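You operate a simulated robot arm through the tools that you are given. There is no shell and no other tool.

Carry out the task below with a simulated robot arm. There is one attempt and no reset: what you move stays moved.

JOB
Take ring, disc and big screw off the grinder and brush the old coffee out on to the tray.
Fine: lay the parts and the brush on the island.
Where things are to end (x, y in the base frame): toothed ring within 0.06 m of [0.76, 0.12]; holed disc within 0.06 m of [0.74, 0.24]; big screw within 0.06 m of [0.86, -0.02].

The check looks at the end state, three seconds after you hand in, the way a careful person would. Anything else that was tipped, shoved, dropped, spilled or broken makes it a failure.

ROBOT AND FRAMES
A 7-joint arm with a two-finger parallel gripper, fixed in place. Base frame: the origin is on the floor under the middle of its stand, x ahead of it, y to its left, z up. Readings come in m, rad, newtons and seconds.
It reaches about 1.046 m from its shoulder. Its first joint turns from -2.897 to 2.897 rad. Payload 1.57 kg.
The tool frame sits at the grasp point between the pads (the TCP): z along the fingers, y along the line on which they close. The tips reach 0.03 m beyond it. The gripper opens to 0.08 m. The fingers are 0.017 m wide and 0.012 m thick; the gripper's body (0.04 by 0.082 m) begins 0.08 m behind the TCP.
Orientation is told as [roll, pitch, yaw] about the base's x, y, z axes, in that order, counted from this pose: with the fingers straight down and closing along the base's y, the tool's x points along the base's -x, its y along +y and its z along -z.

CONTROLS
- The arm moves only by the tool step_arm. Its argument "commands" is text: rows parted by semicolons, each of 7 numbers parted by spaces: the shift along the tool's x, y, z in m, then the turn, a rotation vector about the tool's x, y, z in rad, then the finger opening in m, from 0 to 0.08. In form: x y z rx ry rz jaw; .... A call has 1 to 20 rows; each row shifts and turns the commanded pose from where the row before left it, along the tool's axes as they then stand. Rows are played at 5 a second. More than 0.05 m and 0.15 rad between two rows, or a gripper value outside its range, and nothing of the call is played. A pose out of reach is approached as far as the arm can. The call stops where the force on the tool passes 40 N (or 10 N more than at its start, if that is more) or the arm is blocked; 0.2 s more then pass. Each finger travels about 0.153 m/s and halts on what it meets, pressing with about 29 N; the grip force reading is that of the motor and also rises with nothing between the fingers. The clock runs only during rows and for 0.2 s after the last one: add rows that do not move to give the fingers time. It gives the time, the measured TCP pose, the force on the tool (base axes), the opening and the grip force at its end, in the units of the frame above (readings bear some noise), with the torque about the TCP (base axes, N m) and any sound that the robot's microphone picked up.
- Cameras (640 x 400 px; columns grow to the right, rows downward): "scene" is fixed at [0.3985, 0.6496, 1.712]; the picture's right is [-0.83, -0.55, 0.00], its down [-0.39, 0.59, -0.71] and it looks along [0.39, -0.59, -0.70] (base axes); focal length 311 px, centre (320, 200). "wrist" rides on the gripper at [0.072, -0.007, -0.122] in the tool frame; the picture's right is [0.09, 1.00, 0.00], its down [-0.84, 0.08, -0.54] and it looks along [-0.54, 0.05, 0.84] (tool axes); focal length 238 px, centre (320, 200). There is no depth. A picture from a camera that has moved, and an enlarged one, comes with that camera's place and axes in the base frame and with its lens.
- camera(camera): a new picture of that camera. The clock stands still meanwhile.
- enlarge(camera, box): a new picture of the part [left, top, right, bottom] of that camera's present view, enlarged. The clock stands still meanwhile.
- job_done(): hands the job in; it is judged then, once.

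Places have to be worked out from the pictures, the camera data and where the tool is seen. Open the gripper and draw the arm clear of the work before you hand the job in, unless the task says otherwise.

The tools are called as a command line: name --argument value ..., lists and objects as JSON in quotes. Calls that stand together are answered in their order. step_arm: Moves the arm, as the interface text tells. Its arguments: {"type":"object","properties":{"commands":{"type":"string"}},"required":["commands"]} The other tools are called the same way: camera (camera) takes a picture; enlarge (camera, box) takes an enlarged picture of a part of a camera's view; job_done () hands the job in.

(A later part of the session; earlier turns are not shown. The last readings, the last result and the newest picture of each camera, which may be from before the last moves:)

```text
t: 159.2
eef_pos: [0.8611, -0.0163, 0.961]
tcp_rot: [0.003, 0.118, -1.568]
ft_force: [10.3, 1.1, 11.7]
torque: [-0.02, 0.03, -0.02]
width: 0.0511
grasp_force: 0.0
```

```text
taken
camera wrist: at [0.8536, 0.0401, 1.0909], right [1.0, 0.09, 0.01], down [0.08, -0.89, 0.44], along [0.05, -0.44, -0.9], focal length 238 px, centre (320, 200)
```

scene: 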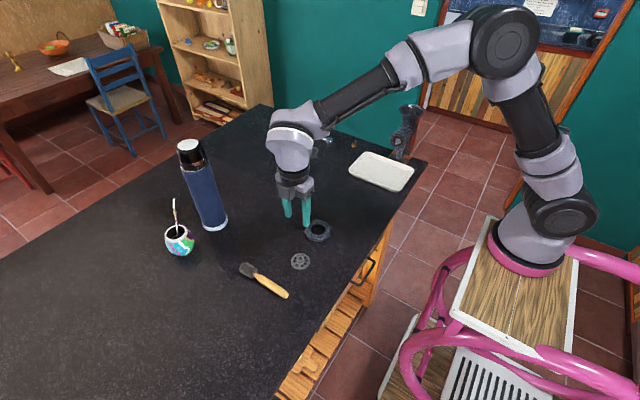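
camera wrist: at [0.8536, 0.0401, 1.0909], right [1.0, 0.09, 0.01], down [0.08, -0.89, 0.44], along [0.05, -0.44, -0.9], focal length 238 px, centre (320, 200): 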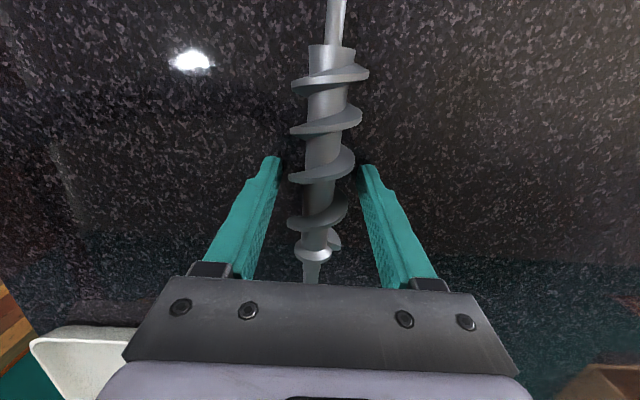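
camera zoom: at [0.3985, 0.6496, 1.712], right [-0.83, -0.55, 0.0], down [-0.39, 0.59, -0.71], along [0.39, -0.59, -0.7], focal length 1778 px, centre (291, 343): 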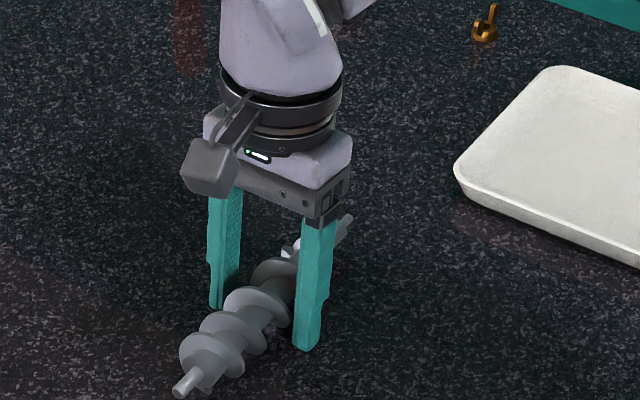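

The fingertips are touching the counter (11.7 N). I lift 3 mm and let them open, then rise clear.

step_arm --commands "0 0 -0.001 0 0 0 0.05; 0 0 -0.002 0 0 0 0.055; 0 0 0 0 0 0 0.06; 0 0 0 0 0 0 0.06"

step_arm --commands "0 0 -0.01 0 0 0 0.06; 0 0 -0.03 0 0 0 0.06; 0 0 -0.045 0 0 0 0.06; 0 0 -0.045 0 0 0 0.06; 0 0 -0.045 0 0 0 0.06; 0 0 -0.04 0 -0.118 0 0.06; 0 0 0 0 0 0 0.06"

camera --camera "scene"

camera --camera "wrist"

```text
t: 160.2
eef_pos: [0.8605, -0.0158, 0.9625]
tcp_rot: [0.001, 0.12, -1.571]
ft_force: [0.4, 0.6, -0.1]
torque: [0.03, 0.02, -0.03]
width: 0.0599
grasp_force: 0.0
```

```text
t: 161.8
eef_pos: [0.8583, -0.04, 1.177]
tcp_rot: [0.0, 0.001, -1.57]
ft_force: [0.4, 0.2, 0.4]
torque: [-0.01, 0.04, -0.01]
width: 0.06
grasp_force: 0.0
```

```text
taken
```

scene: 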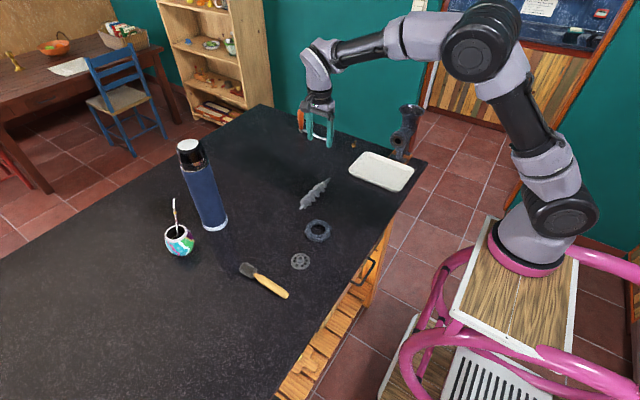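

```text
taken
camera wrist: at [0.852, 0.0313, 1.3], right [1.0, 0.09, 0.0], down [0.08, -0.84, 0.54], along [0.05, -0.54, -0.84], focal length 238 px, centre (320, 200)
```

wrist: 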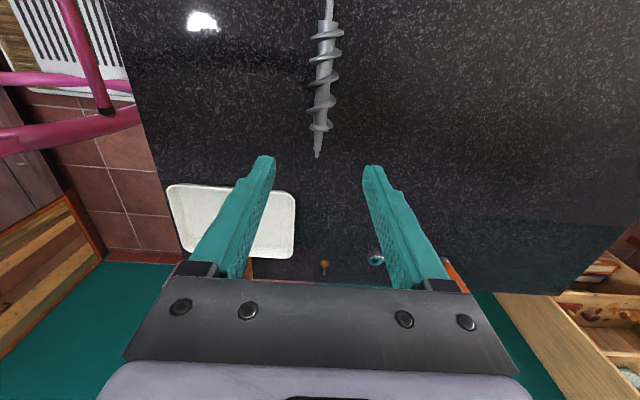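

The screw lies at about [0.86, -0.02]. Now I check the barrel's inside and the brush.

enlarge --camera "scene" --box '[380, 110, 420, 160]'

enlarge --camera "scene" --box '[220, 240, 310, 310]'

enlarge --camera "scene" --box '[340, 140, 420, 200]'

```text
8.00 times, centred on (400, 135) of scene
camera zoom: at [0.3985, 0.6496, 1.712], right [-0.83, -0.55, 0.0], down [-0.39, 0.59, -0.71], along [0.39, -0.59, -0.7], focal length 2489 px, centre (-320, 720)
```

zoom: 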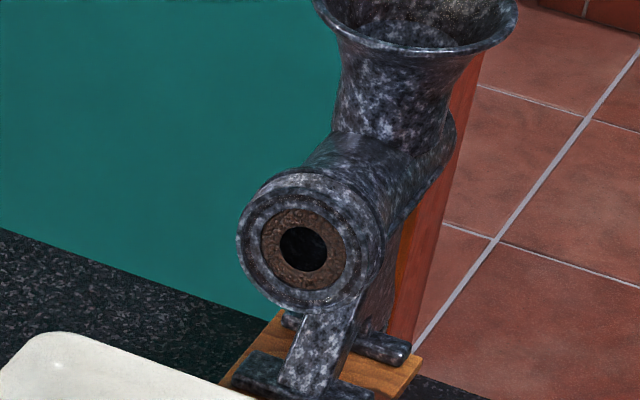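

```text
5.71 times, centred on (265, 275) of scene
camera zoom: at [0.3985, 0.6496, 1.712], right [-0.83, -0.55, 0.0], down [-0.39, 0.59, -0.71], along [0.39, -0.59, -0.7], focal length 1778 px, centre (634, -229)
```

zoom: 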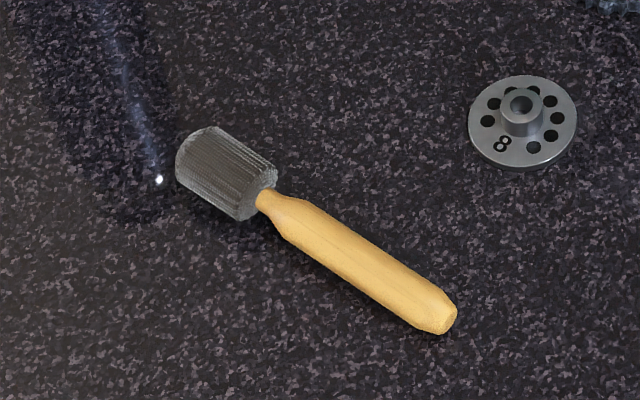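

```text
6.67 times, centred on (380, 170) of scene
camera zoom: at [0.3985, 0.6496, 1.712], right [-0.83, -0.55, 0.0], down [-0.39, 0.59, -0.71], along [0.39, -0.59, -0.7], focal length 2074 px, centre (-80, 400)
```

zoom: 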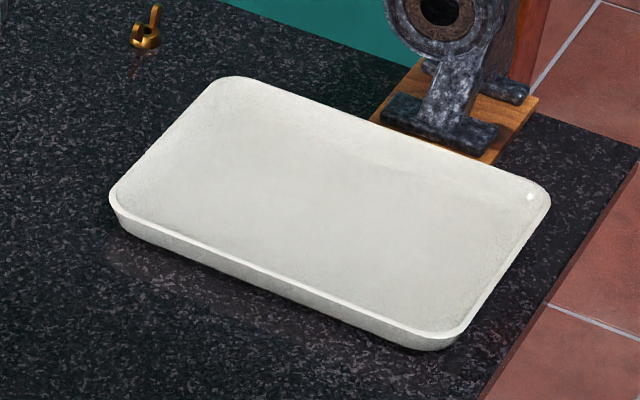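

The bore is lined with a thick ring of grounds (hole ≈ 2 cm). The brush (head ≈ 3 cm thick, 4.3 cm long; handle 11 cm) lies along x at y ≈ 0.356, head toward +x. Before fetching it I look straight into the bore with the wrist camera.

step_arm --commands "-0.03 -0.0316 0 0 0 0 0.08; -0.03 -0.0316 0 0 0 0 0.08; -0.03 -0.0316 0 0 0 0 0.08; -0.03 -0.0316 0 0 0 0 0.08; -0.03 -0.0316 0 0 0 0 0.08; 0 0 0 0 -0.15 0 0.08; 0 0 0 0 -0.15 0 0.08; 0 0 0 0 -0.15 0 0.08; 0 0 0 0 -0.15 0 0.08; 0 0 0 0 -0.15 0 0.08; 0 0 0 0 -0.15 0 0.08; 0 0 0 0 -0.095 0 0.08; 0 0 0 0 0 0 0.08"

camera --camera "wrist"

```text
t: 164.6
eef_pos: [0.7015, -0.1917, 1.1751]
tcp_rot: [0.005, -0.996, -1.575]
ft_force: [-0.5, -0.3, -0.5]
torque: [0.0, -0.01, 0.03]
width: 0.0799
grasp_force: 0.1
```

```text
taken
camera wrist: at [0.6949, -0.0512, 1.1826], right [1.0, 0.05, -0.07], down [0.07, 0.0, 1.0], along [0.05, -1.0, 0.0], focal length 238 px, centre (320, 200)
```

wrist: 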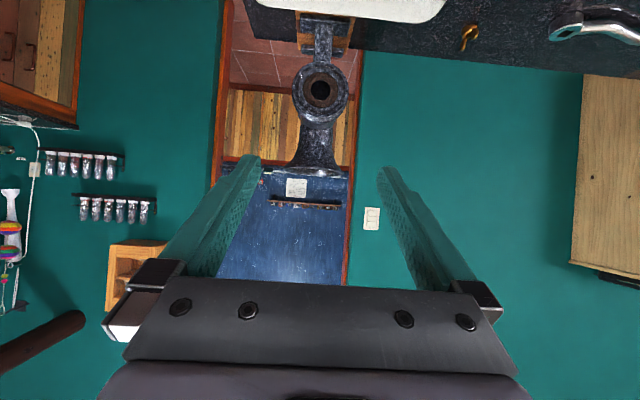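

I lower it to the bore's axis height to look straight in.

step_arm --commands "0.0336 0 0.0217 0 0 0 0.08; 0.0336 0 0.0217 0 0 0 0.08; 0.0336 0 0.0217 0 0 0 0.08; 0 0 0 0 0 0 0.08; 0 0 0 0 0 0 0.08"

enlarge --camera "wrist" --box '[280, 160, 370, 235]'

camera --camera "wrist"

```text
t: 165.8
eef_pos: [0.7017, -0.1919, 1.0549]
tcp_rot: [0.006, -0.994, -1.574]
ft_force: [0.2, 0.2, 0.1]
torque: [0.02, -0.01, 0.0]
width: 0.0799
grasp_force: 0.1
```

```text
5.33 times, centred on (325, 198) of wrist
camera zoom: at [0.6946, -0.0517, 1.0619], right [1.0, 0.05, -0.07], down [0.07, 0.0, 1.0], along [0.05, -1.0, -0.01], focal length 1271 px, centre (293, 213)
```

zoom: 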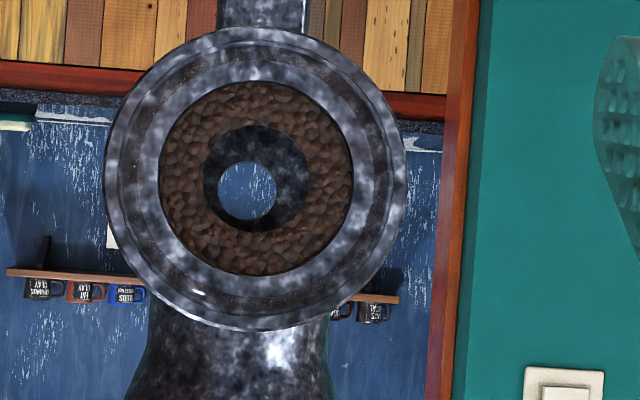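

```text
taken
camera wrist: at [0.6946, -0.0517, 1.0619], right [1.0, 0.05, -0.07], down [0.07, 0.0, 1.0], along [0.05, -1.0, -0.01], focal length 238 px, centre (320, 200)
```

wrist: 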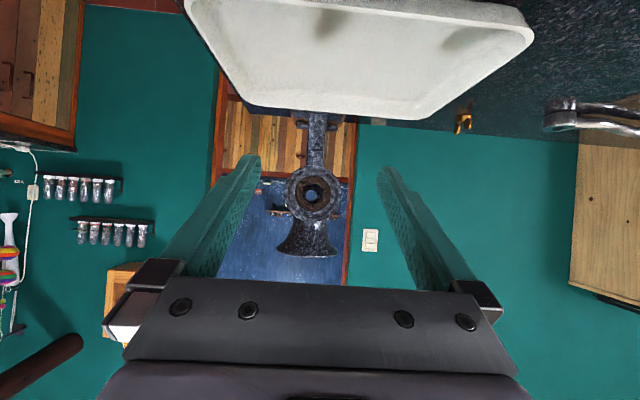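

The bore holds an annular plug of grounds (outer 43 mm, hole 24 mm) with the back wall behind it. Now I fetch the brush: up, fingers down, and over to it.

step_arm --commands "-0.0336 0 -0.0217 0 0 0 0.06; -0.0336 0 -0.0217 0 0 0 0.06; -0.0336 0 -0.0217 0 0 0 0.06; 0 0 0 0 0.15 0 0.05; 0 0 0 0 0.15 0 0.05; 0 0 0 0 0.15 0 0.05; 0 0 0 0 0.15 0 0.05; 0 0 0 0 0.15 0 0.05; 0 0 0 0 0.15 0 0.05; 0 0 0 0 0.095 0 0.05; 0.048 0 0 0 0 0 0.05; 0.048 0 0 0 0 0 0.05; 0.048 0 0 0 0 0 0.05; 0.048 0 0 0 0 0 0.05; 0.048 0 0 0 0 0 0.05; 0 0 0 0 0 0 0.05"

step_arm --commands "0.048 0 0 0 0 0 0.05; 0.048 0 0 0 0 0 0.05; 0.048 0 0 0 0 0 0.05; 0.048 0 0 0 0 0 0.05; 0.048 0 0 0 0 -0.15 0.05; 0 0 0 0 0 -0.15 0.05; 0 0 0 0 0 -0.15 0.05; 0 0 0 0 0 -0.15 0.05; 0 0 0 0 0 -0.15 0.05; 0 0 0 0 0 -0.15 0.05; 0 0 0 0 0 -0.15 0.05; 0 0 0 0 0 -0.15 0.05; 0 0 0 0 0 -0.15 0.05; 0 0 0 0 0 -0.15 0.05; 0 0 0 0 0 -0.0708 0.05; 0 0 0 0 0 0 0.05"

camera --camera "wrist"

camera --camera "scene"

```text
t: 169.2
eef_pos: [0.7037, 0.0493, 1.1753]
tcp_rot: [0.003, 0.0, -1.57]
ft_force: [0.3, -0.3, 0.5]
torque: [0.03, -0.01, -0.04]
width: 0.05
grasp_force: 0.1
```

```text
t: 172.6
eef_pos: [0.7002, 0.2879, 1.1746]
tcp_rot: [-0.001, -0.001, 0.002]
ft_force: [-0.3, -0.1, 0.0]
torque: [0.0, 0.02, -0.02]
width: 0.0495
grasp_force: 0.1
```

```text
taken
camera wrist: at [0.629, 0.2799, 1.2978], right [-0.09, 1.0, 0.0], down [0.84, 0.08, 0.54], along [0.54, 0.05, -0.84], focal length 238 px, centre (320, 200)
```

wrist: 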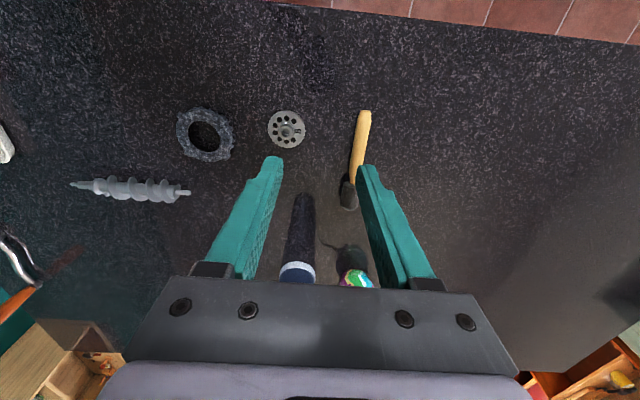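

```text
taken
```

scene: 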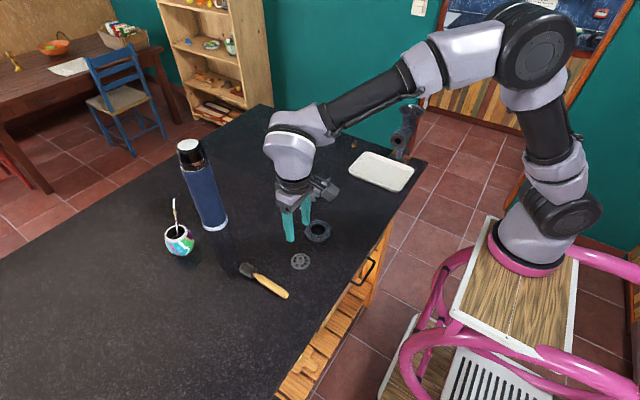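

I zoom on the brush from here to locate its handle exactly.

enlarge --camera "wrist" --box '[320, 95, 400, 215]'

```text
3.33 times, centred on (360, 155) of wrist
camera zoom: at [0.629, 0.2799, 1.2978], right [-0.09, 1.0, 0.0], down [0.84, 0.08, 0.54], along [0.54, 0.05, -0.84], focal length 794 px, centre (187, 350)
```

zoom: 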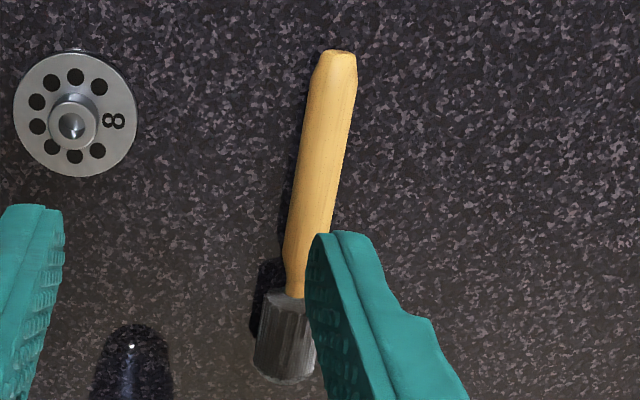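

The brush handle runs along x from 0.700 to 0.817 at y ≈ 0.353. I move above [0.722, 0.353] and descend to z ≈ 0.99.

step_arm --commands "-0.011 0.0325 0 0 0 0 0.05; -0.011 0.0326 0 0 0 0 0.05; 0 0 0.045 0 0 0 0.05; 0 0 0.045 0 0 0 0.05; 0 0 0.045 0 0 0 0.05; 0 0 0.045 0 0 0 0.05; 0 0 0 0 0 0 0.05; 0 0 0 0 0 0 0.05"

enlarge --camera "wrist" --box '[240, 60, 400, 220]'

enlarge --camera "scene" --box '[230, 220, 330, 320]'

```text
t: 174.4
eef_pos: [0.7237, 0.3507, 0.9966]
tcp_rot: [-0.001, -0.002, 0.0]
ft_force: [0.8, -0.5, 0.6]
torque: [-0.01, 0.01, -0.02]
width: 0.0503
grasp_force: 0.0
```

```text
2.50 times, centred on (320, 140) of wrist
camera zoom: at [0.6514, 0.3442, 1.1189], right [-0.09, 1.0, 0.0], down [0.84, 0.08, 0.54], along [0.54, 0.05, -0.84], focal length 596 px, centre (320, 350)
```

zoom: 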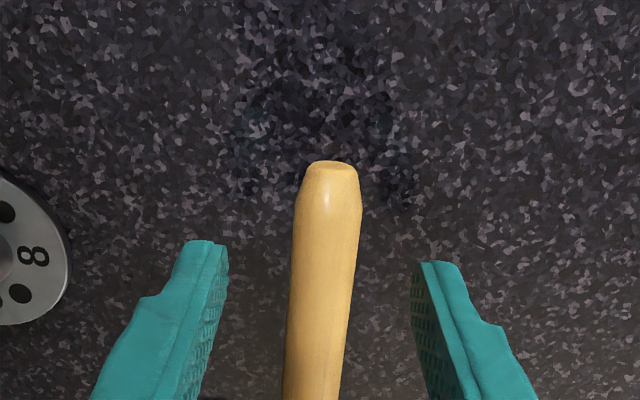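

```text
4.00 times, centred on (280, 270) of scene
camera zoom: at [0.3985, 0.6496, 1.712], right [-0.83, -0.55, 0.0], down [-0.39, 0.59, -0.71], along [0.39, -0.59, -0.7], focal length 1245 px, centre (480, -80)
```

zoom: 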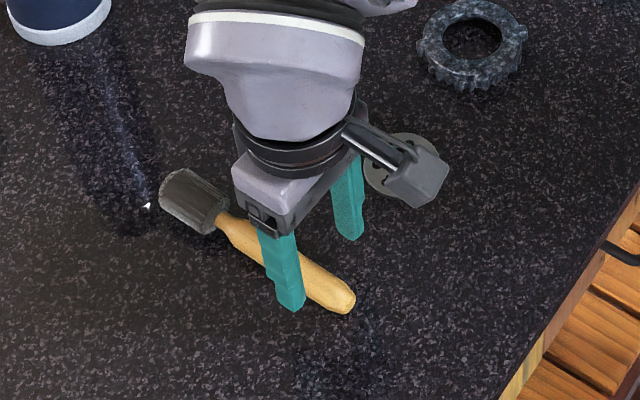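

Aligned over the handle 2.3 cm from its end. I lower to z ≈ 0.964 and close.

step_arm --commands "0 0.001 0.015 0 0 0 0.05; 0 0 0.01 0 0 0 0.05; 0 0 0.007 0 0 0 0.05; 0 0 0 0 0 0 0.05; 0 0 0 0 0 0 0.035; 0 0 0 0 0 0 0.02; 0 0 0 0 0 0 0.005; 0 0 0 0 0 0 0.005; 0 0 0 0 0 0 0.005"

enlarge --camera "wrist" --box '[240, 60, 400, 220]'

```text
t: 176.4
eef_pos: [0.7243, 0.3534, 0.9645]
tcp_rot: [0.001, -0.002, 0.0]
ft_force: [0.6, 1.2, 0.3]
torque: [0.06, 0.0, 0.23]
width: 0.0175
grasp_force: 29.0
```

```text
2.50 times, centred on (320, 140) of wrist
camera zoom: at [0.6512, 0.3457, 1.0867], right [-0.09, 1.0, 0.0], down [0.84, 0.08, 0.54], along [0.54, 0.05, -0.84], focal length 596 px, centre (320, 350)
```

zoom: 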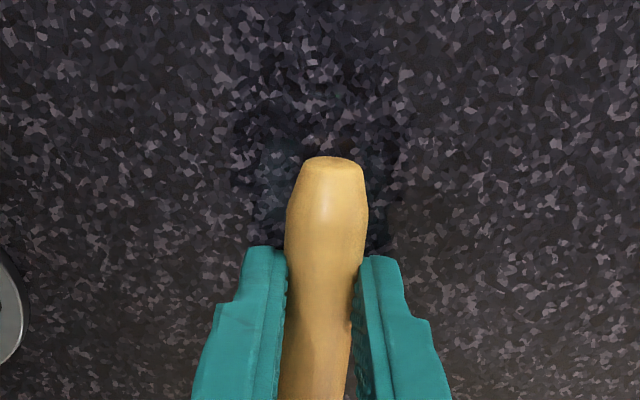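

Handle gripped (0.0175 m). I lift it and check how it hangs.

step_arm --commands "0 0 -0.01 0 0 0 0.005; 0 0 -0.02 0 0 0 0.005; 0 0 -0.04 0 0 0 0.005; 0 0 -0.04 0 0 0 0.005; 0 0 -0.04 0 0 0 0.005; 0 0 0 0 0 0 0.005; 0 0 0 0 0 0 0.005"

camera --camera "wrist"

enlarge --camera "scene" --box '[200, 160, 340, 290]'

```text
t: 178.0
eef_pos: [0.7232, 0.3557, 1.1142]
tcp_rot: [0.001, -0.003, 0.0]
ft_force: [0.3, 0.1, -0.1]
torque: [0.01, 0.03, 0.02]
width: 0.0183
grasp_force: 28.9
```

```text
taken
camera wrist: at [0.6516, 0.3474, 1.2374], right [-0.09, 1.0, 0.0], down [0.84, 0.08, 0.54], along [0.54, 0.05, -0.84], focal length 238 px, centre (320, 200)
```

wrist: 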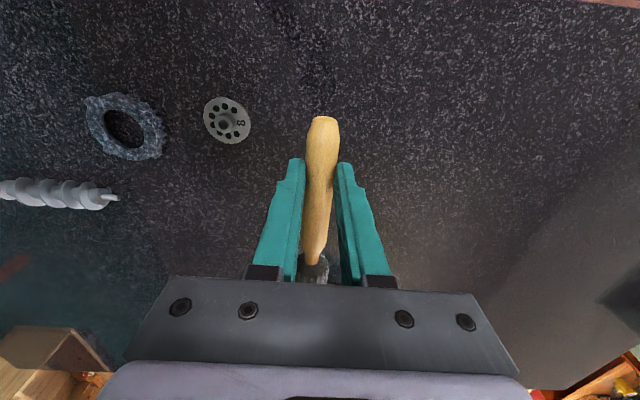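

```text
3.08 times, centred on (270, 225) of scene
camera zoom: at [0.3985, 0.6496, 1.712], right [-0.83, -0.55, 0.0], down [-0.39, 0.59, -0.71], along [0.39, -0.59, -0.7], focal length 958 px, centre (474, 123)
```

zoom: 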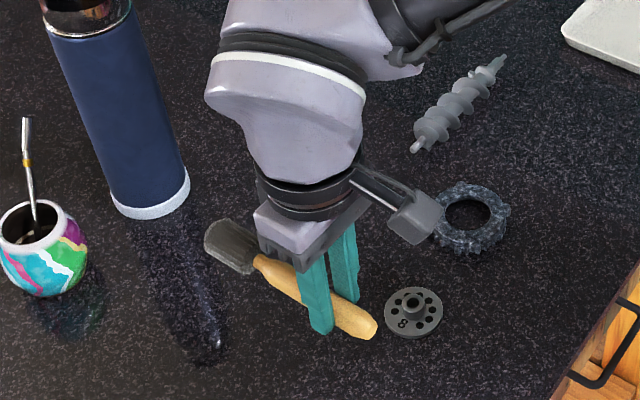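

The brush hangs level, head forward. I rotate the tool by -90° yaw so the head points to -y, high enough to clear everything.

step_arm --commands "0 0 -0.045 0 0 0 0.005; 0 0 0 0 0 0.15 0.005; 0 0 0 0 0 0.15 0.005; 0 0 0 0 0 0.15 0.005; 0 0 0 0 0 0.15 0.005; 0 0 0 0 0 0.15 0.005; 0 0 0 0 0 0.15 0.005; 0 0 0 0 0 0.15 0.005; 0 0 0 0 0 0.15 0.005; 0 0 0 0 0 0.15 0.005; 0 0 0 0 0 0.15 0.005; 0 0 0 0 0 0.0708 0.005; 0 0 0 0 0 0 0.005"

step_arm --commands "-0.048 -0.0024 0 0 0 0 0.005; -0.048 -0.0024 0 0 0 0 0.005; -0.048 -0.0024 0 0 0 0 0.005; -0.048 -0.0024 0 0 0 0 0.005; -0.048 -0.0024 0 0 0 0 0.005; -0.048 -0.0024 0 0 0 0 0.005; -0.048 -0.0024 0 0 0 0 0.005; -0.048 -0.0024 0 0 0 0 0.005; -0.048 -0.0024 0 0 0 0 0.005; -0.038 -0.0024 0 0 0 0 0.005; 0 0 0 0 0.054 0 0.005; 0 0 0.04 0 0 0 0.005; 0 0 0.04 0 0 0 0.005; 0 0 0 0 0 0 0.005; 0 0 0 0 0 0 0.005"

camera --camera "wrist"

camera --camera "scene"

```text
t: 180.8
eef_pos: [0.7237, 0.3542, 1.1602]
tcp_rot: [0.001, -0.001, -1.574]
ft_force: [-0.3, 1.0, -0.4]
torque: [0.03, 0.03, 0.0]
width: 0.0182
grasp_force: 28.9
```

```text
t: 184.0
eef_pos: [0.6974, -0.1119, 1.0809]
tcp_rot: [0.0, 0.055, -1.571]
ft_force: [0.3, 0.3, -0.1]
torque: [0.02, -0.01, 0.03]
width: 0.0182
grasp_force: 29.3
```

```text
taken
camera wrist: at [0.6904, -0.0479, 1.2055], right [1.0, 0.09, 0.01], down [0.08, -0.86, 0.5], along [0.05, -0.49, -0.87], focal length 238 px, centre (320, 200)
```

wrist: 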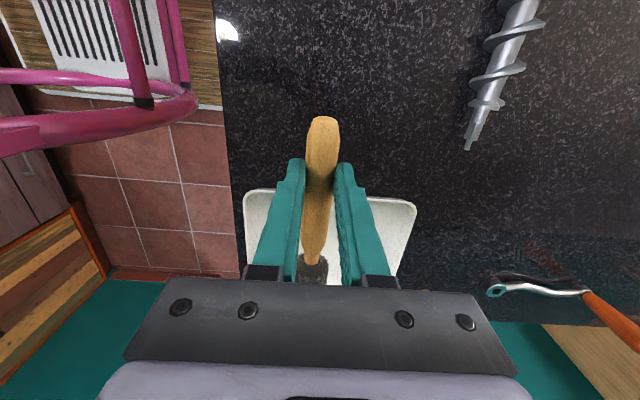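

```text
taken
```

scene: 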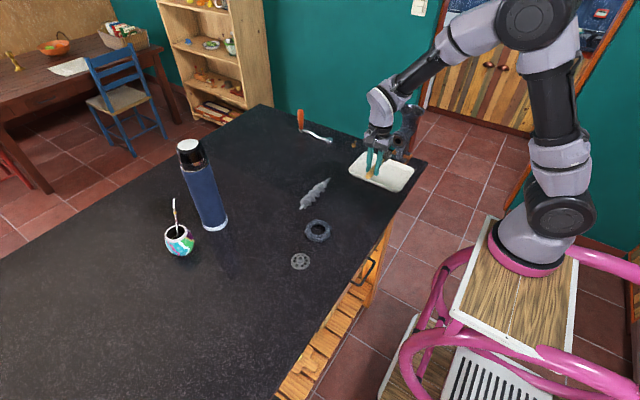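

I zoom in on the brush and mouth to check alignment in height and sideways.

enlarge --camera "scene" --box '[355, 105, 435, 185]'

enlarge --camera "wrist" --box '[260, 100, 380, 290]'

```text
5.00 times, centred on (395, 145) of scene
camera zoom: at [0.3985, 0.6496, 1.712], right [-0.83, -0.55, 0.0], down [-0.39, 0.59, -0.71], along [0.39, -0.59, -0.7], focal length 1556 px, centre (-55, 475)
```

zoom: 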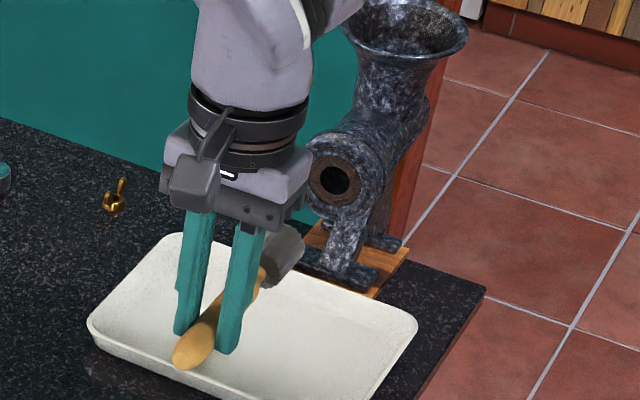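

```text
2.11 times, centred on (320, 195) of wrist
camera zoom: at [0.6904, -0.0479, 1.2055], right [1.0, 0.09, 0.01], down [0.08, -0.86, 0.5], along [0.05, -0.49, -0.87], focal length 502 px, centre (320, 210)
```

zoom: 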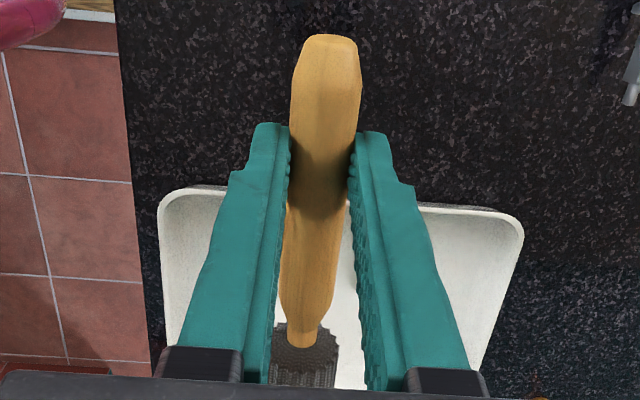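

The head is ~2.5 mm to the -x side and 4 mm high. I correct this and advance until the head is about 1 cm in front of the mouth.

step_arm --commands "0 0.0024 0.004 0 0 0 0.005; -0.03 0 -0.0016 0 0 0 0.005; -0.025 0 -0.0014 0 0 0 0.005; -0.01 0 -0.0005 0 0 0 0.005; 0 0 0 0 0 0 0.005; 0 0 0 0 0 0 0.005"

enlarge --camera "scene" --box '[370, 105, 430, 165]'

camera --camera "wrist"

```text
t: 185.4
eef_pos: [0.7022, -0.1769, 1.0741]
tcp_rot: [0.0, 0.055, -1.57]
ft_force: [0.7, 0.4, -0.6]
torque: [0.0, -0.01, 0.0]
width: 0.0182
grasp_force: 29.0
```

```text
6.67 times, centred on (400, 135) of scene
camera zoom: at [0.3985, 0.6496, 1.712], right [-0.83, -0.55, 0.0], down [-0.39, 0.59, -0.71], along [0.39, -0.59, -0.7], focal length 2074 px, centre (-213, 633)
```

zoom: 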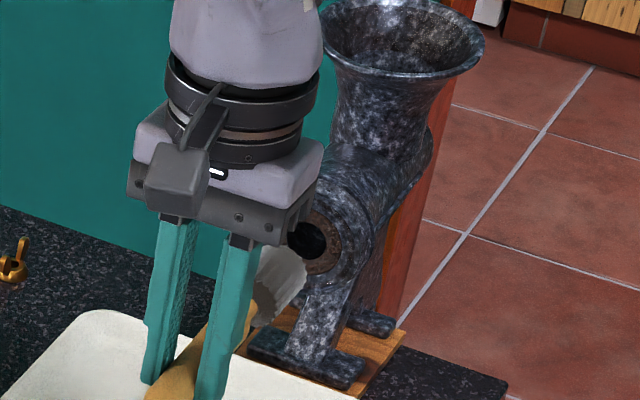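

```text
taken
camera wrist: at [0.695, -0.1129, 1.201], right [1.0, 0.09, 0.01], down [0.08, -0.86, 0.5], along [0.05, -0.49, -0.87], focal length 238 px, centre (320, 200)
```

wrist: 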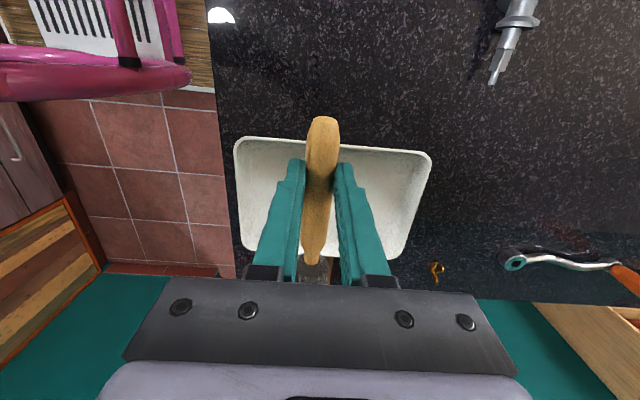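

The head lines up with the bore axis in the scene view. I push it in gently, 3 cm in small steps, watching forces.

step_arm --commands "-0.008 0 -0.0015 0 0 0 0.005; -0.006 0 -0.0006 0 0 0 0.005; -0.006 0 -0.0003 0 0 0 0.005; -0.006 0 -0.0003 0 0 0 0.005; -0.006 0 -0.0003 0 0 0 0.005; 0 0 0 0 0 0 0.005"

enlarge --camera "scene" --box '[370, 105, 430, 165]'

enlarge --camera "wrist" --box '[250, 100, 390, 290]'

```text
t: 186.8
eef_pos: [0.7031, -0.2091, 1.0776]
tcp_rot: [0.002, 0.054, -1.57]
ft_force: [0.3, -0.6, -0.5]
torque: [0.04, 0.01, 0.01]
width: 0.0184
grasp_force: 28.7
```

```text
6.67 times, centred on (400, 135) of scene
camera zoom: at [0.3985, 0.6496, 1.712], right [-0.83, -0.55, 0.0], down [-0.39, 0.59, -0.71], along [0.39, -0.59, -0.7], focal length 2074 px, centre (-213, 633)
```

zoom: 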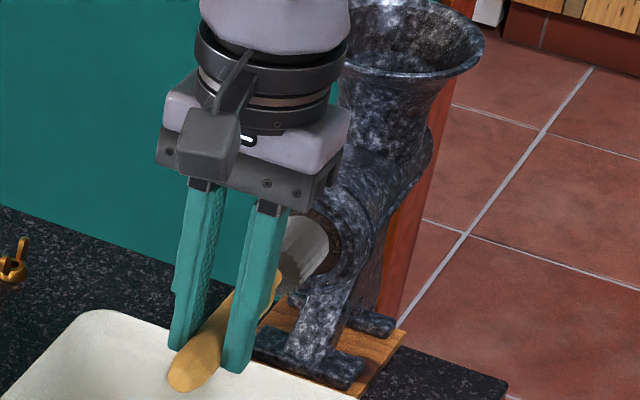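

```text
2.11 times, centred on (320, 195) of wrist
camera zoom: at [0.6949, -0.1442, 1.2031], right [1.0, 0.09, 0.01], down [0.08, -0.86, 0.5], along [0.05, -0.49, -0.87], focal length 502 px, centre (320, 210)
```

zoom: 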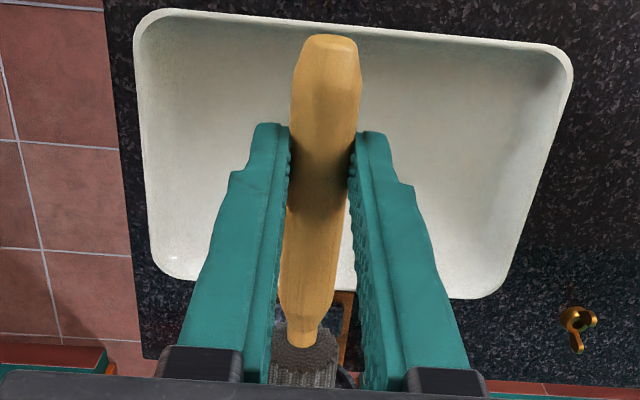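

The head is entering the mouth without force. I push on 3.5 cm more.

step_arm --commands "-0.007 -0.0015 -0.0003 0 0 0 0.005; -0.007 0 -0.0003 0 0 0 0.005; -0.007 0 -0.0003 0 0 0 0.005; -0.007 0 -0.0003 0 0 0 0.005; -0.007 0 -0.0003 0 0 0 0.005; 0 0 0 0 0 0 0.005"

enlarge --camera "scene" --box '[370, 105, 430, 165]'

enlarge --camera "wrist" --box '[230, 80, 410, 290]'

```text
t: 188.2
eef_pos: [0.7019, -0.2426, 1.0763]
tcp_rot: [0.003, 0.053, -1.572]
ft_force: [-0.9, -0.1, -1.0]
torque: [0.02, -0.01, -0.05]
width: 0.0185
grasp_force: 29.0
```

```text
6.67 times, centred on (400, 135) of scene
camera zoom: at [0.3985, 0.6496, 1.712], right [-0.83, -0.55, 0.0], down [-0.39, 0.59, -0.71], along [0.39, -0.59, -0.7], focal length 2074 px, centre (-213, 633)
```

zoom: 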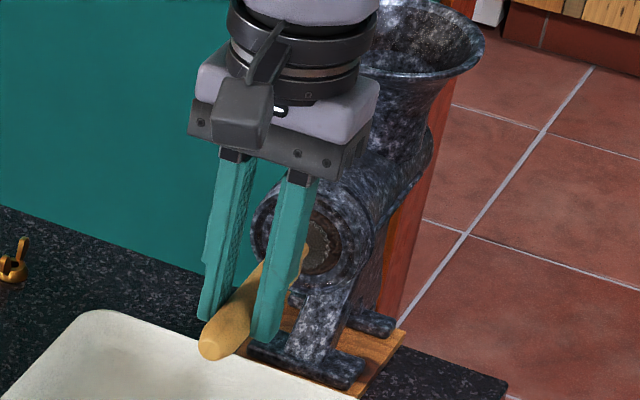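

```text
1.90 times, centred on (320, 185) of wrist
camera zoom: at [0.6939, -0.1782, 1.2024], right [1.0, 0.09, 0.01], down [0.08, -0.86, 0.5], along [0.05, -0.49, -0.87], focal length 454 px, centre (320, 229)
```

zoom: 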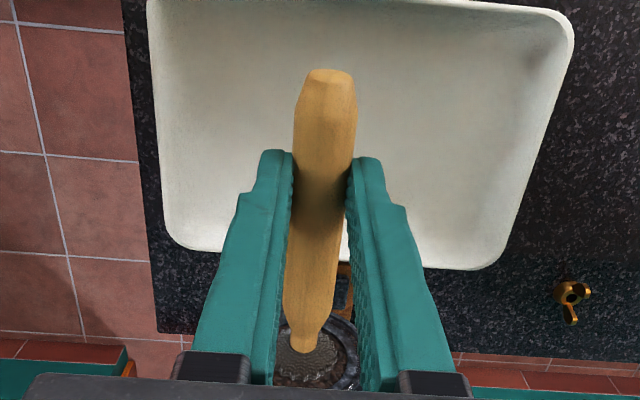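

The head is inside the bore with no resistance. I push to full depth (fingers stay ~1.5 cm from the rim), then stroke back and look for grounds moving.

step_arm --commands "-0.01 0 -0.0005 0 0 0 0.005; -0.01 0 -0.0005 0 0 0 0.005; -0.01 0 -0.0005 0 0 0 0.005; -0.01 0 -0.0005 0 0 0 0.005; -0.01 0 -0.0005 0 0 0 0.005; -0.01 0 -0.0005 0 0 0 0.005; 0 0 0 0 0 0 0.005"

enlarge --camera "scene" --box '[370, 105, 430, 165]'

enlarge --camera "wrist" --box '[230, 80, 410, 290]'

```text
t: 189.8
eef_pos: [0.7007, -0.3036, 1.0741]
tcp_rot: [0.002, 0.053, -1.572]
ft_force: [-0.3, 0.3, -0.8]
torque: [0.02, 0.01, -0.01]
width: 0.0182
grasp_force: 29.0
```

```text
6.67 times, centred on (400, 135) of scene
camera zoom: at [0.3985, 0.6496, 1.712], right [-0.83, -0.55, 0.0], down [-0.39, 0.59, -0.71], along [0.39, -0.59, -0.7], focal length 2074 px, centre (-213, 633)
```

zoom: 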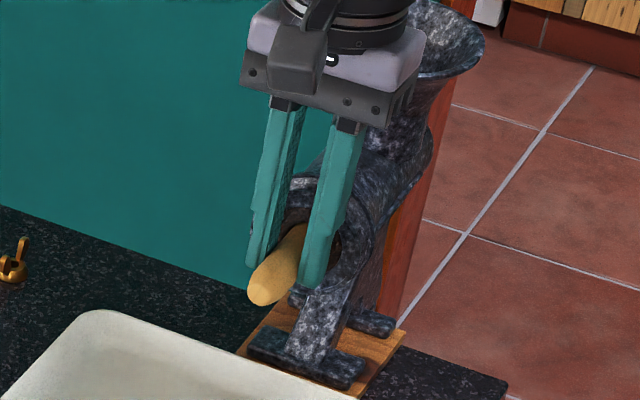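

```text
1.90 times, centred on (320, 185) of wrist
camera zoom: at [0.6935, -0.2394, 1.2013], right [1.0, 0.09, 0.01], down [0.08, -0.86, 0.5], along [0.05, -0.49, -0.87], focal length 454 px, centre (320, 229)
```

zoom: 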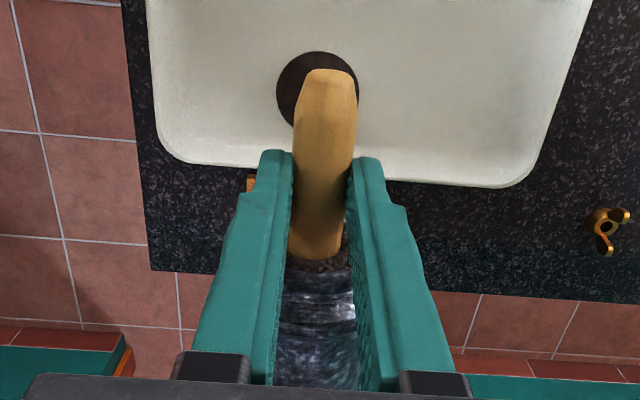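

Grounds have dropped as a small pile onto the tray right under the mouth — brushing works. I go 8 mm deeper and make small circles to sweep the wall.

step_arm --commands "-0.008 0 -0.0004 0 0 0 0.005; 0 0.003 0 0 0 0 0.005; 0 0 0.003 0 0 0 0.005; 0 -0.003 0 0 0 0 0.005; 0 -0.003 0 0 0 0 0.005; 0 0 -0.003 0 0 0 0.005; 0 0 -0.003 0 0 0 0.005; 0 0.003 0 0 0 0 0.005; 0 0.003 0 0 0 0 0.005; 0 -0.003 0.003 0 0 0 0.005; 0 0 0 0 0 0 0.005"

enlarge --camera "wrist" --box '[230, 60, 410, 290]'

```text
t: 192.2
eef_pos: [0.7006, -0.3122, 1.0765]
tcp_rot: [0.002, 0.055, -1.569]
ft_force: [0.4, 0.0, -1.1]
torque: [0.04, 0.0, 0.0]
width: 0.0183
grasp_force: 29.3
```

```text
1.74 times, centred on (320, 175) of wrist
camera zoom: at [0.6937, -0.2479, 1.2026], right [1.0, 0.09, 0.01], down [0.08, -0.86, 0.5], along [0.05, -0.49, -0.87], focal length 414 px, centre (320, 244)
```

zoom: 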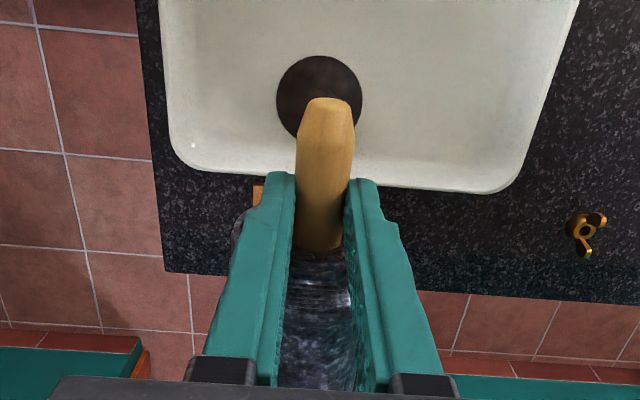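

No forces. Now two full in-and-out strokes along the bore.

step_arm --commands "0.02 0.002 0.0011 0 0 0 0.005; 0.02 0 0.0011 0 0 0 0.005; 0.02 0 0.0011 0 0 0 0.005; 0.02 0 0.0011 0 0 0 0.005; 0.02 0 0.0011 0 0 0 0.005; -0.02 -0.004 -0.0011 0 0 0 0.005; -0.02 0 -0.0011 0 0 0 0.005; -0.02 0 -0.0011 0 0 0 0.005; -0.02 0 -0.0011 0 0 0 0.005; -0.02 0 -0.0011 0 0 0 0.005; 0.02 0.002 0.0031 0 0 0 0.005; 0.02 0 0.0011 0 0 0 0.005; 0.02 0 0.0011 0 0 0 0.005; 0.02 0 0.0011 0 0 0 0.005; 0.02 0 0.0011 0 0 0 0.005; -0.02 0 -0.0051 0 0 0 0.005; -0.02 0 -0.0011 0 0 0 0.005; -0.02 0 -0.0011 0 0 0 0.005; -0.02 0 -0.0011 0 0 0 0.005; -0.02 0 -0.0011 0 0 0 0.005"

enlarge --camera "wrist" --box '[230, 60, 410, 290]'

```text
t: 196.4
eef_pos: [0.6998, -0.3126, 1.0775]
tcp_rot: [0.002, 0.054, -1.569]
ft_force: [0.5, -1.1, -0.5]
torque: [0.0, -0.01, 0.03]
width: 0.0181
grasp_force: 28.5
```

```text
1.74 times, centred on (320, 175) of wrist
camera zoom: at [0.6932, -0.248, 1.2043], right [1.0, 0.09, 0.01], down [0.08, -0.86, 0.5], along [0.05, -0.49, -0.87], focal length 414 px, centre (320, 244)
```

zoom: 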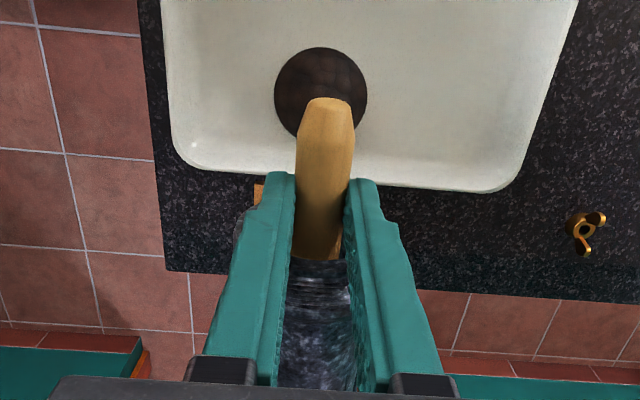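

The pile grew. Two more strokes along other sides of the wall.

step_arm --commands "0 0.004 0 0 0 0 0.005; 0.02 0 0.0011 0 0 0 0.005; 0.02 0 0.0011 0 0 0 0.005; 0.02 0 0.0011 0 0 0 0.005; 0.02 0 0.0011 0 0 0 0.005; 0.02 -0.004 0.0051 0 0 0 0.005; -0.02 0 -0.0011 0 0 0 0.005; -0.02 0 -0.0011 0 0 0 0.005; -0.02 0 -0.0011 0 0 0 0.005; -0.02 0 -0.0011 0 0 0 0.005; -0.02 0 -0.0011 0 0 0 0.005; 0 -0.004 -0.003 0 0 0 0.005; 0.02 0 0.0011 0 0 0 0.005; 0.02 0 0.0011 0 0 0 0.005; 0.02 0 0.0011 0 0 0 0.005; 0.02 0 0.0011 0 0 0 0.005; 0.02 0.004 0.0011 0 0 0 0.005; 0 0 0 0 0 0 0.005"

enlarge --camera "wrist" --box '[230, 60, 410, 290]'

enlarge --camera "scene" --box '[350, 105, 430, 195]'

```text
t: 200.2
eef_pos: [0.7011, -0.2116, 1.0754]
tcp_rot: [0.001, 0.055, -1.569]
ft_force: [0.4, 0.9, -0.3]
torque: [0.05, -0.01, -0.03]
width: 0.0183
grasp_force: 29.7
```

```text
1.74 times, centred on (320, 175) of wrist
camera zoom: at [0.6939, -0.148, 1.2015], right [1.0, 0.09, 0.01], down [0.08, -0.86, 0.5], along [0.05, -0.49, -0.87], focal length 414 px, centre (320, 244)
```

zoom: 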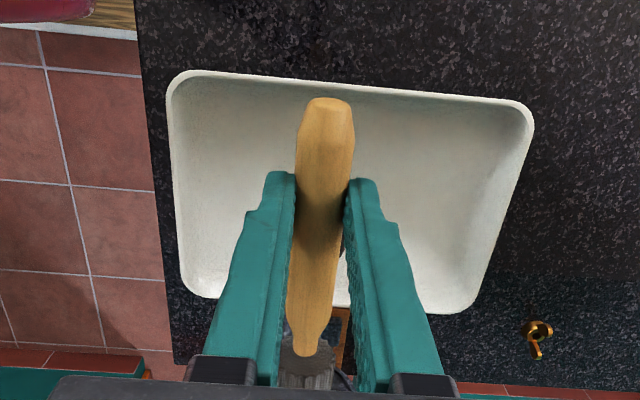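

```text
4.44 times, centred on (390, 150) of scene
camera zoom: at [0.3985, 0.6496, 1.712], right [-0.83, -0.55, 0.0], down [-0.39, 0.59, -0.71], along [0.39, -0.59, -0.7], focal length 1383 px, centre (9, 422)
```

zoom: 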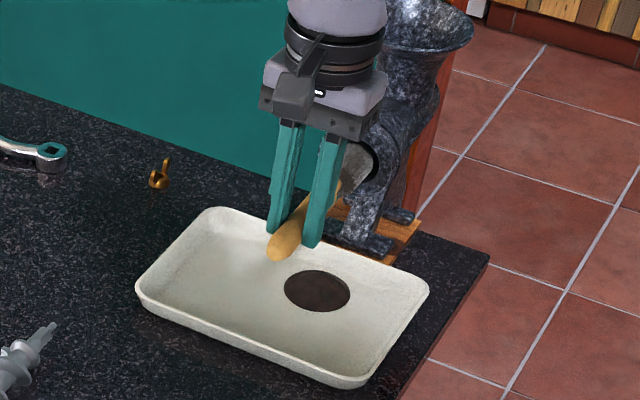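

A round pile of grounds lies on the tray. I withdraw the brush to look into the bore for what's left.

step_arm --commands "0.03 0 0.0016 0 0 0 0.005; 0.03 0 0.0016 0 0 0 0.005; 0.03 0 0.0016 0 0 0 0.005; 0 0 0 0 0 0 0.005"

enlarge --camera "scene" --box '[380, 120, 416, 150]'

enlarge --camera "scene" --box '[350, 105, 430, 195]'

```text
t: 201.2
eef_pos: [0.7006, -0.1234, 1.0755]
tcp_rot: [0.002, 0.055, -1.57]
ft_force: [-0.1, -0.4, 0.3]
torque: [0.04, 0.02, -0.01]
width: 0.0183
grasp_force: 29.7
```

```text
13.33 times, centred on (398, 135) of scene
camera zoom: at [0.3985, 0.6496, 1.712], right [-0.83, -0.55, 0.0], down [-0.39, 0.59, -0.71], along [0.39, -0.59, -0.7], focal length 4149 px, centre (-720, 1067)
```

zoom: 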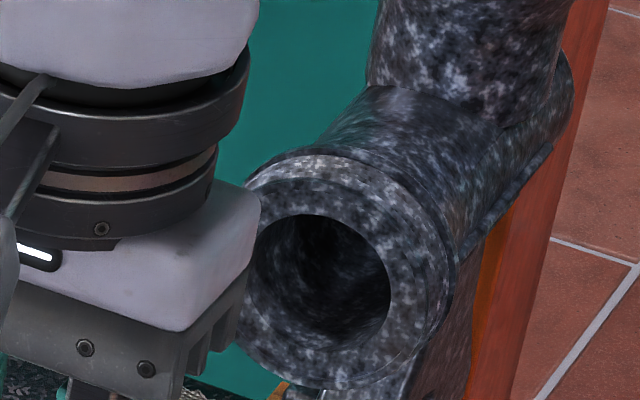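

```text
4.44 times, centred on (390, 150) of scene
camera zoom: at [0.3985, 0.6496, 1.712], right [-0.83, -0.55, 0.0], down [-0.39, 0.59, -0.71], along [0.39, -0.59, -0.7], focal length 1383 px, centre (9, 422)
```

zoom: 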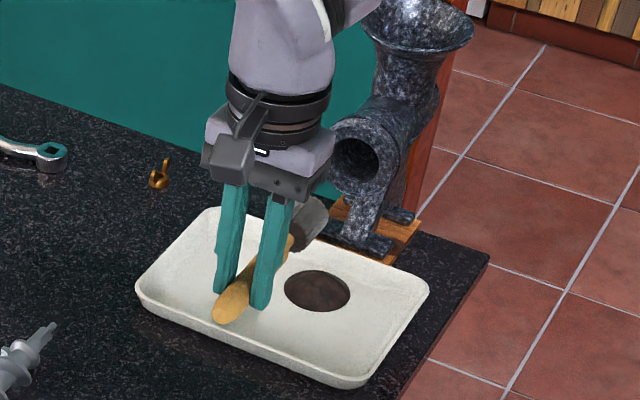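

The bore looks clean from here. To be sure I tilt the tool (brush swinging up) to look straight into the bore with the wrist camera.

step_arm --commands "0.02 0 0.001 0 0 0 0.005; 0 0 0 0 -0.15 0 0.005; 0 0 0 0 -0.15 0 0.005; 0 0 0 0 -0.15 0 0.005; 0 0 0 0 -0.15 0 0.005; 0 0 0 0 -0.15 0 0.005; 0 0 0 0 -0.15 0 0.005; 0 0 0 0 -0.15 0 0.005; 0 0 0 0 0 0 0.005"

camera --camera "wrist"

enlarge --camera "wrist" --box '[270, 140, 370, 215]'

```text
t: 203.2
eef_pos: [0.7004, -0.1028, 1.0774]
tcp_rot: [0.005, -0.995, -1.574]
ft_force: [-0.6, 0.6, -0.2]
torque: [0.03, -0.02, -0.02]
width: 0.0183
grasp_force: 28.7
```

```text
taken
camera wrist: at [0.6943, 0.039, 1.0833], right [1.0, 0.05, -0.07], down [0.07, 0.0, 1.0], along [0.05, -1.0, 0.0], focal length 238 px, centre (320, 200)
```

wrist: 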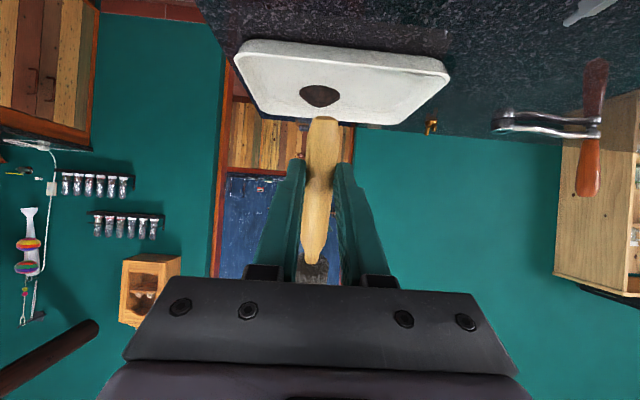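

```text
5.33 times, centred on (320, 178) of wrist
camera zoom: at [0.6943, 0.039, 1.0833], right [1.0, 0.05, -0.07], down [0.07, 0.0, 1.0], along [0.05, -1.0, 0.0], focal length 1271 px, centre (320, 320)
```

zoom: 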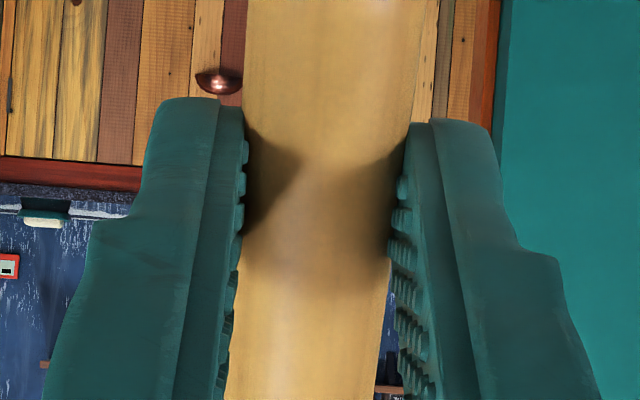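

The brush blocks the straight view; raising 12–14 cm lets me look in over the handle's end.

step_arm --commands "-0.0364 0 -0.0235 0 0 0 0.005; -0.0364 0 -0.0235 0 0 0 0.005; -0.0364 0 -0.0235 0 0 0 0.005; 0 0 0 0 0 0 0.005; 0 0 0 0 0 0 0.005"

camera --camera "wrist"

enlarge --camera "wrist" --box '[290, 70, 350, 120]'

```text
t: 204.4
eef_pos: [0.6989, -0.1007, 1.2103]
tcp_rot: [0.004, -0.995, -1.571]
ft_force: [-0.6, 0.7, 0.3]
torque: [0.01, 0.02, 0.02]
width: 0.0181
grasp_force: 28.5
```

```text
taken
camera wrist: at [0.6933, 0.0393, 1.217], right [1.0, 0.05, -0.08], down [0.08, 0.0, 1.0], along [0.05, -1.0, 0.0], focal length 238 px, centre (320, 200)
```

wrist: 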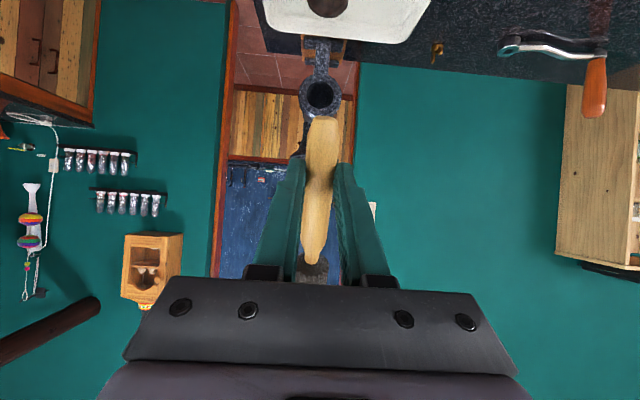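

```text
8.00 times, centred on (320, 95) of wrist
camera zoom: at [0.6933, 0.0393, 1.217], right [1.0, 0.05, -0.08], down [0.08, 0.0, 1.0], along [0.05, -1.0, 0.0], focal length 1907 px, centre (320, 1040)
```

zoom: 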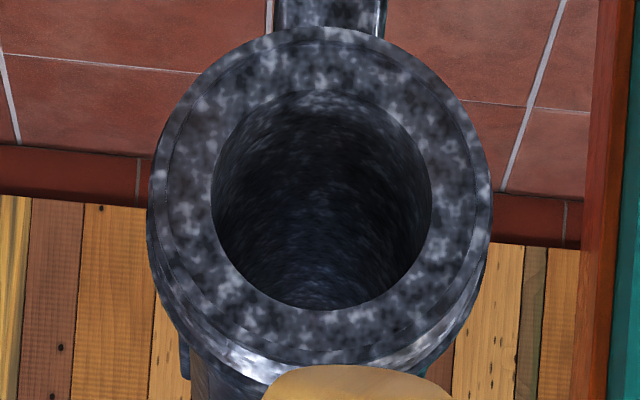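

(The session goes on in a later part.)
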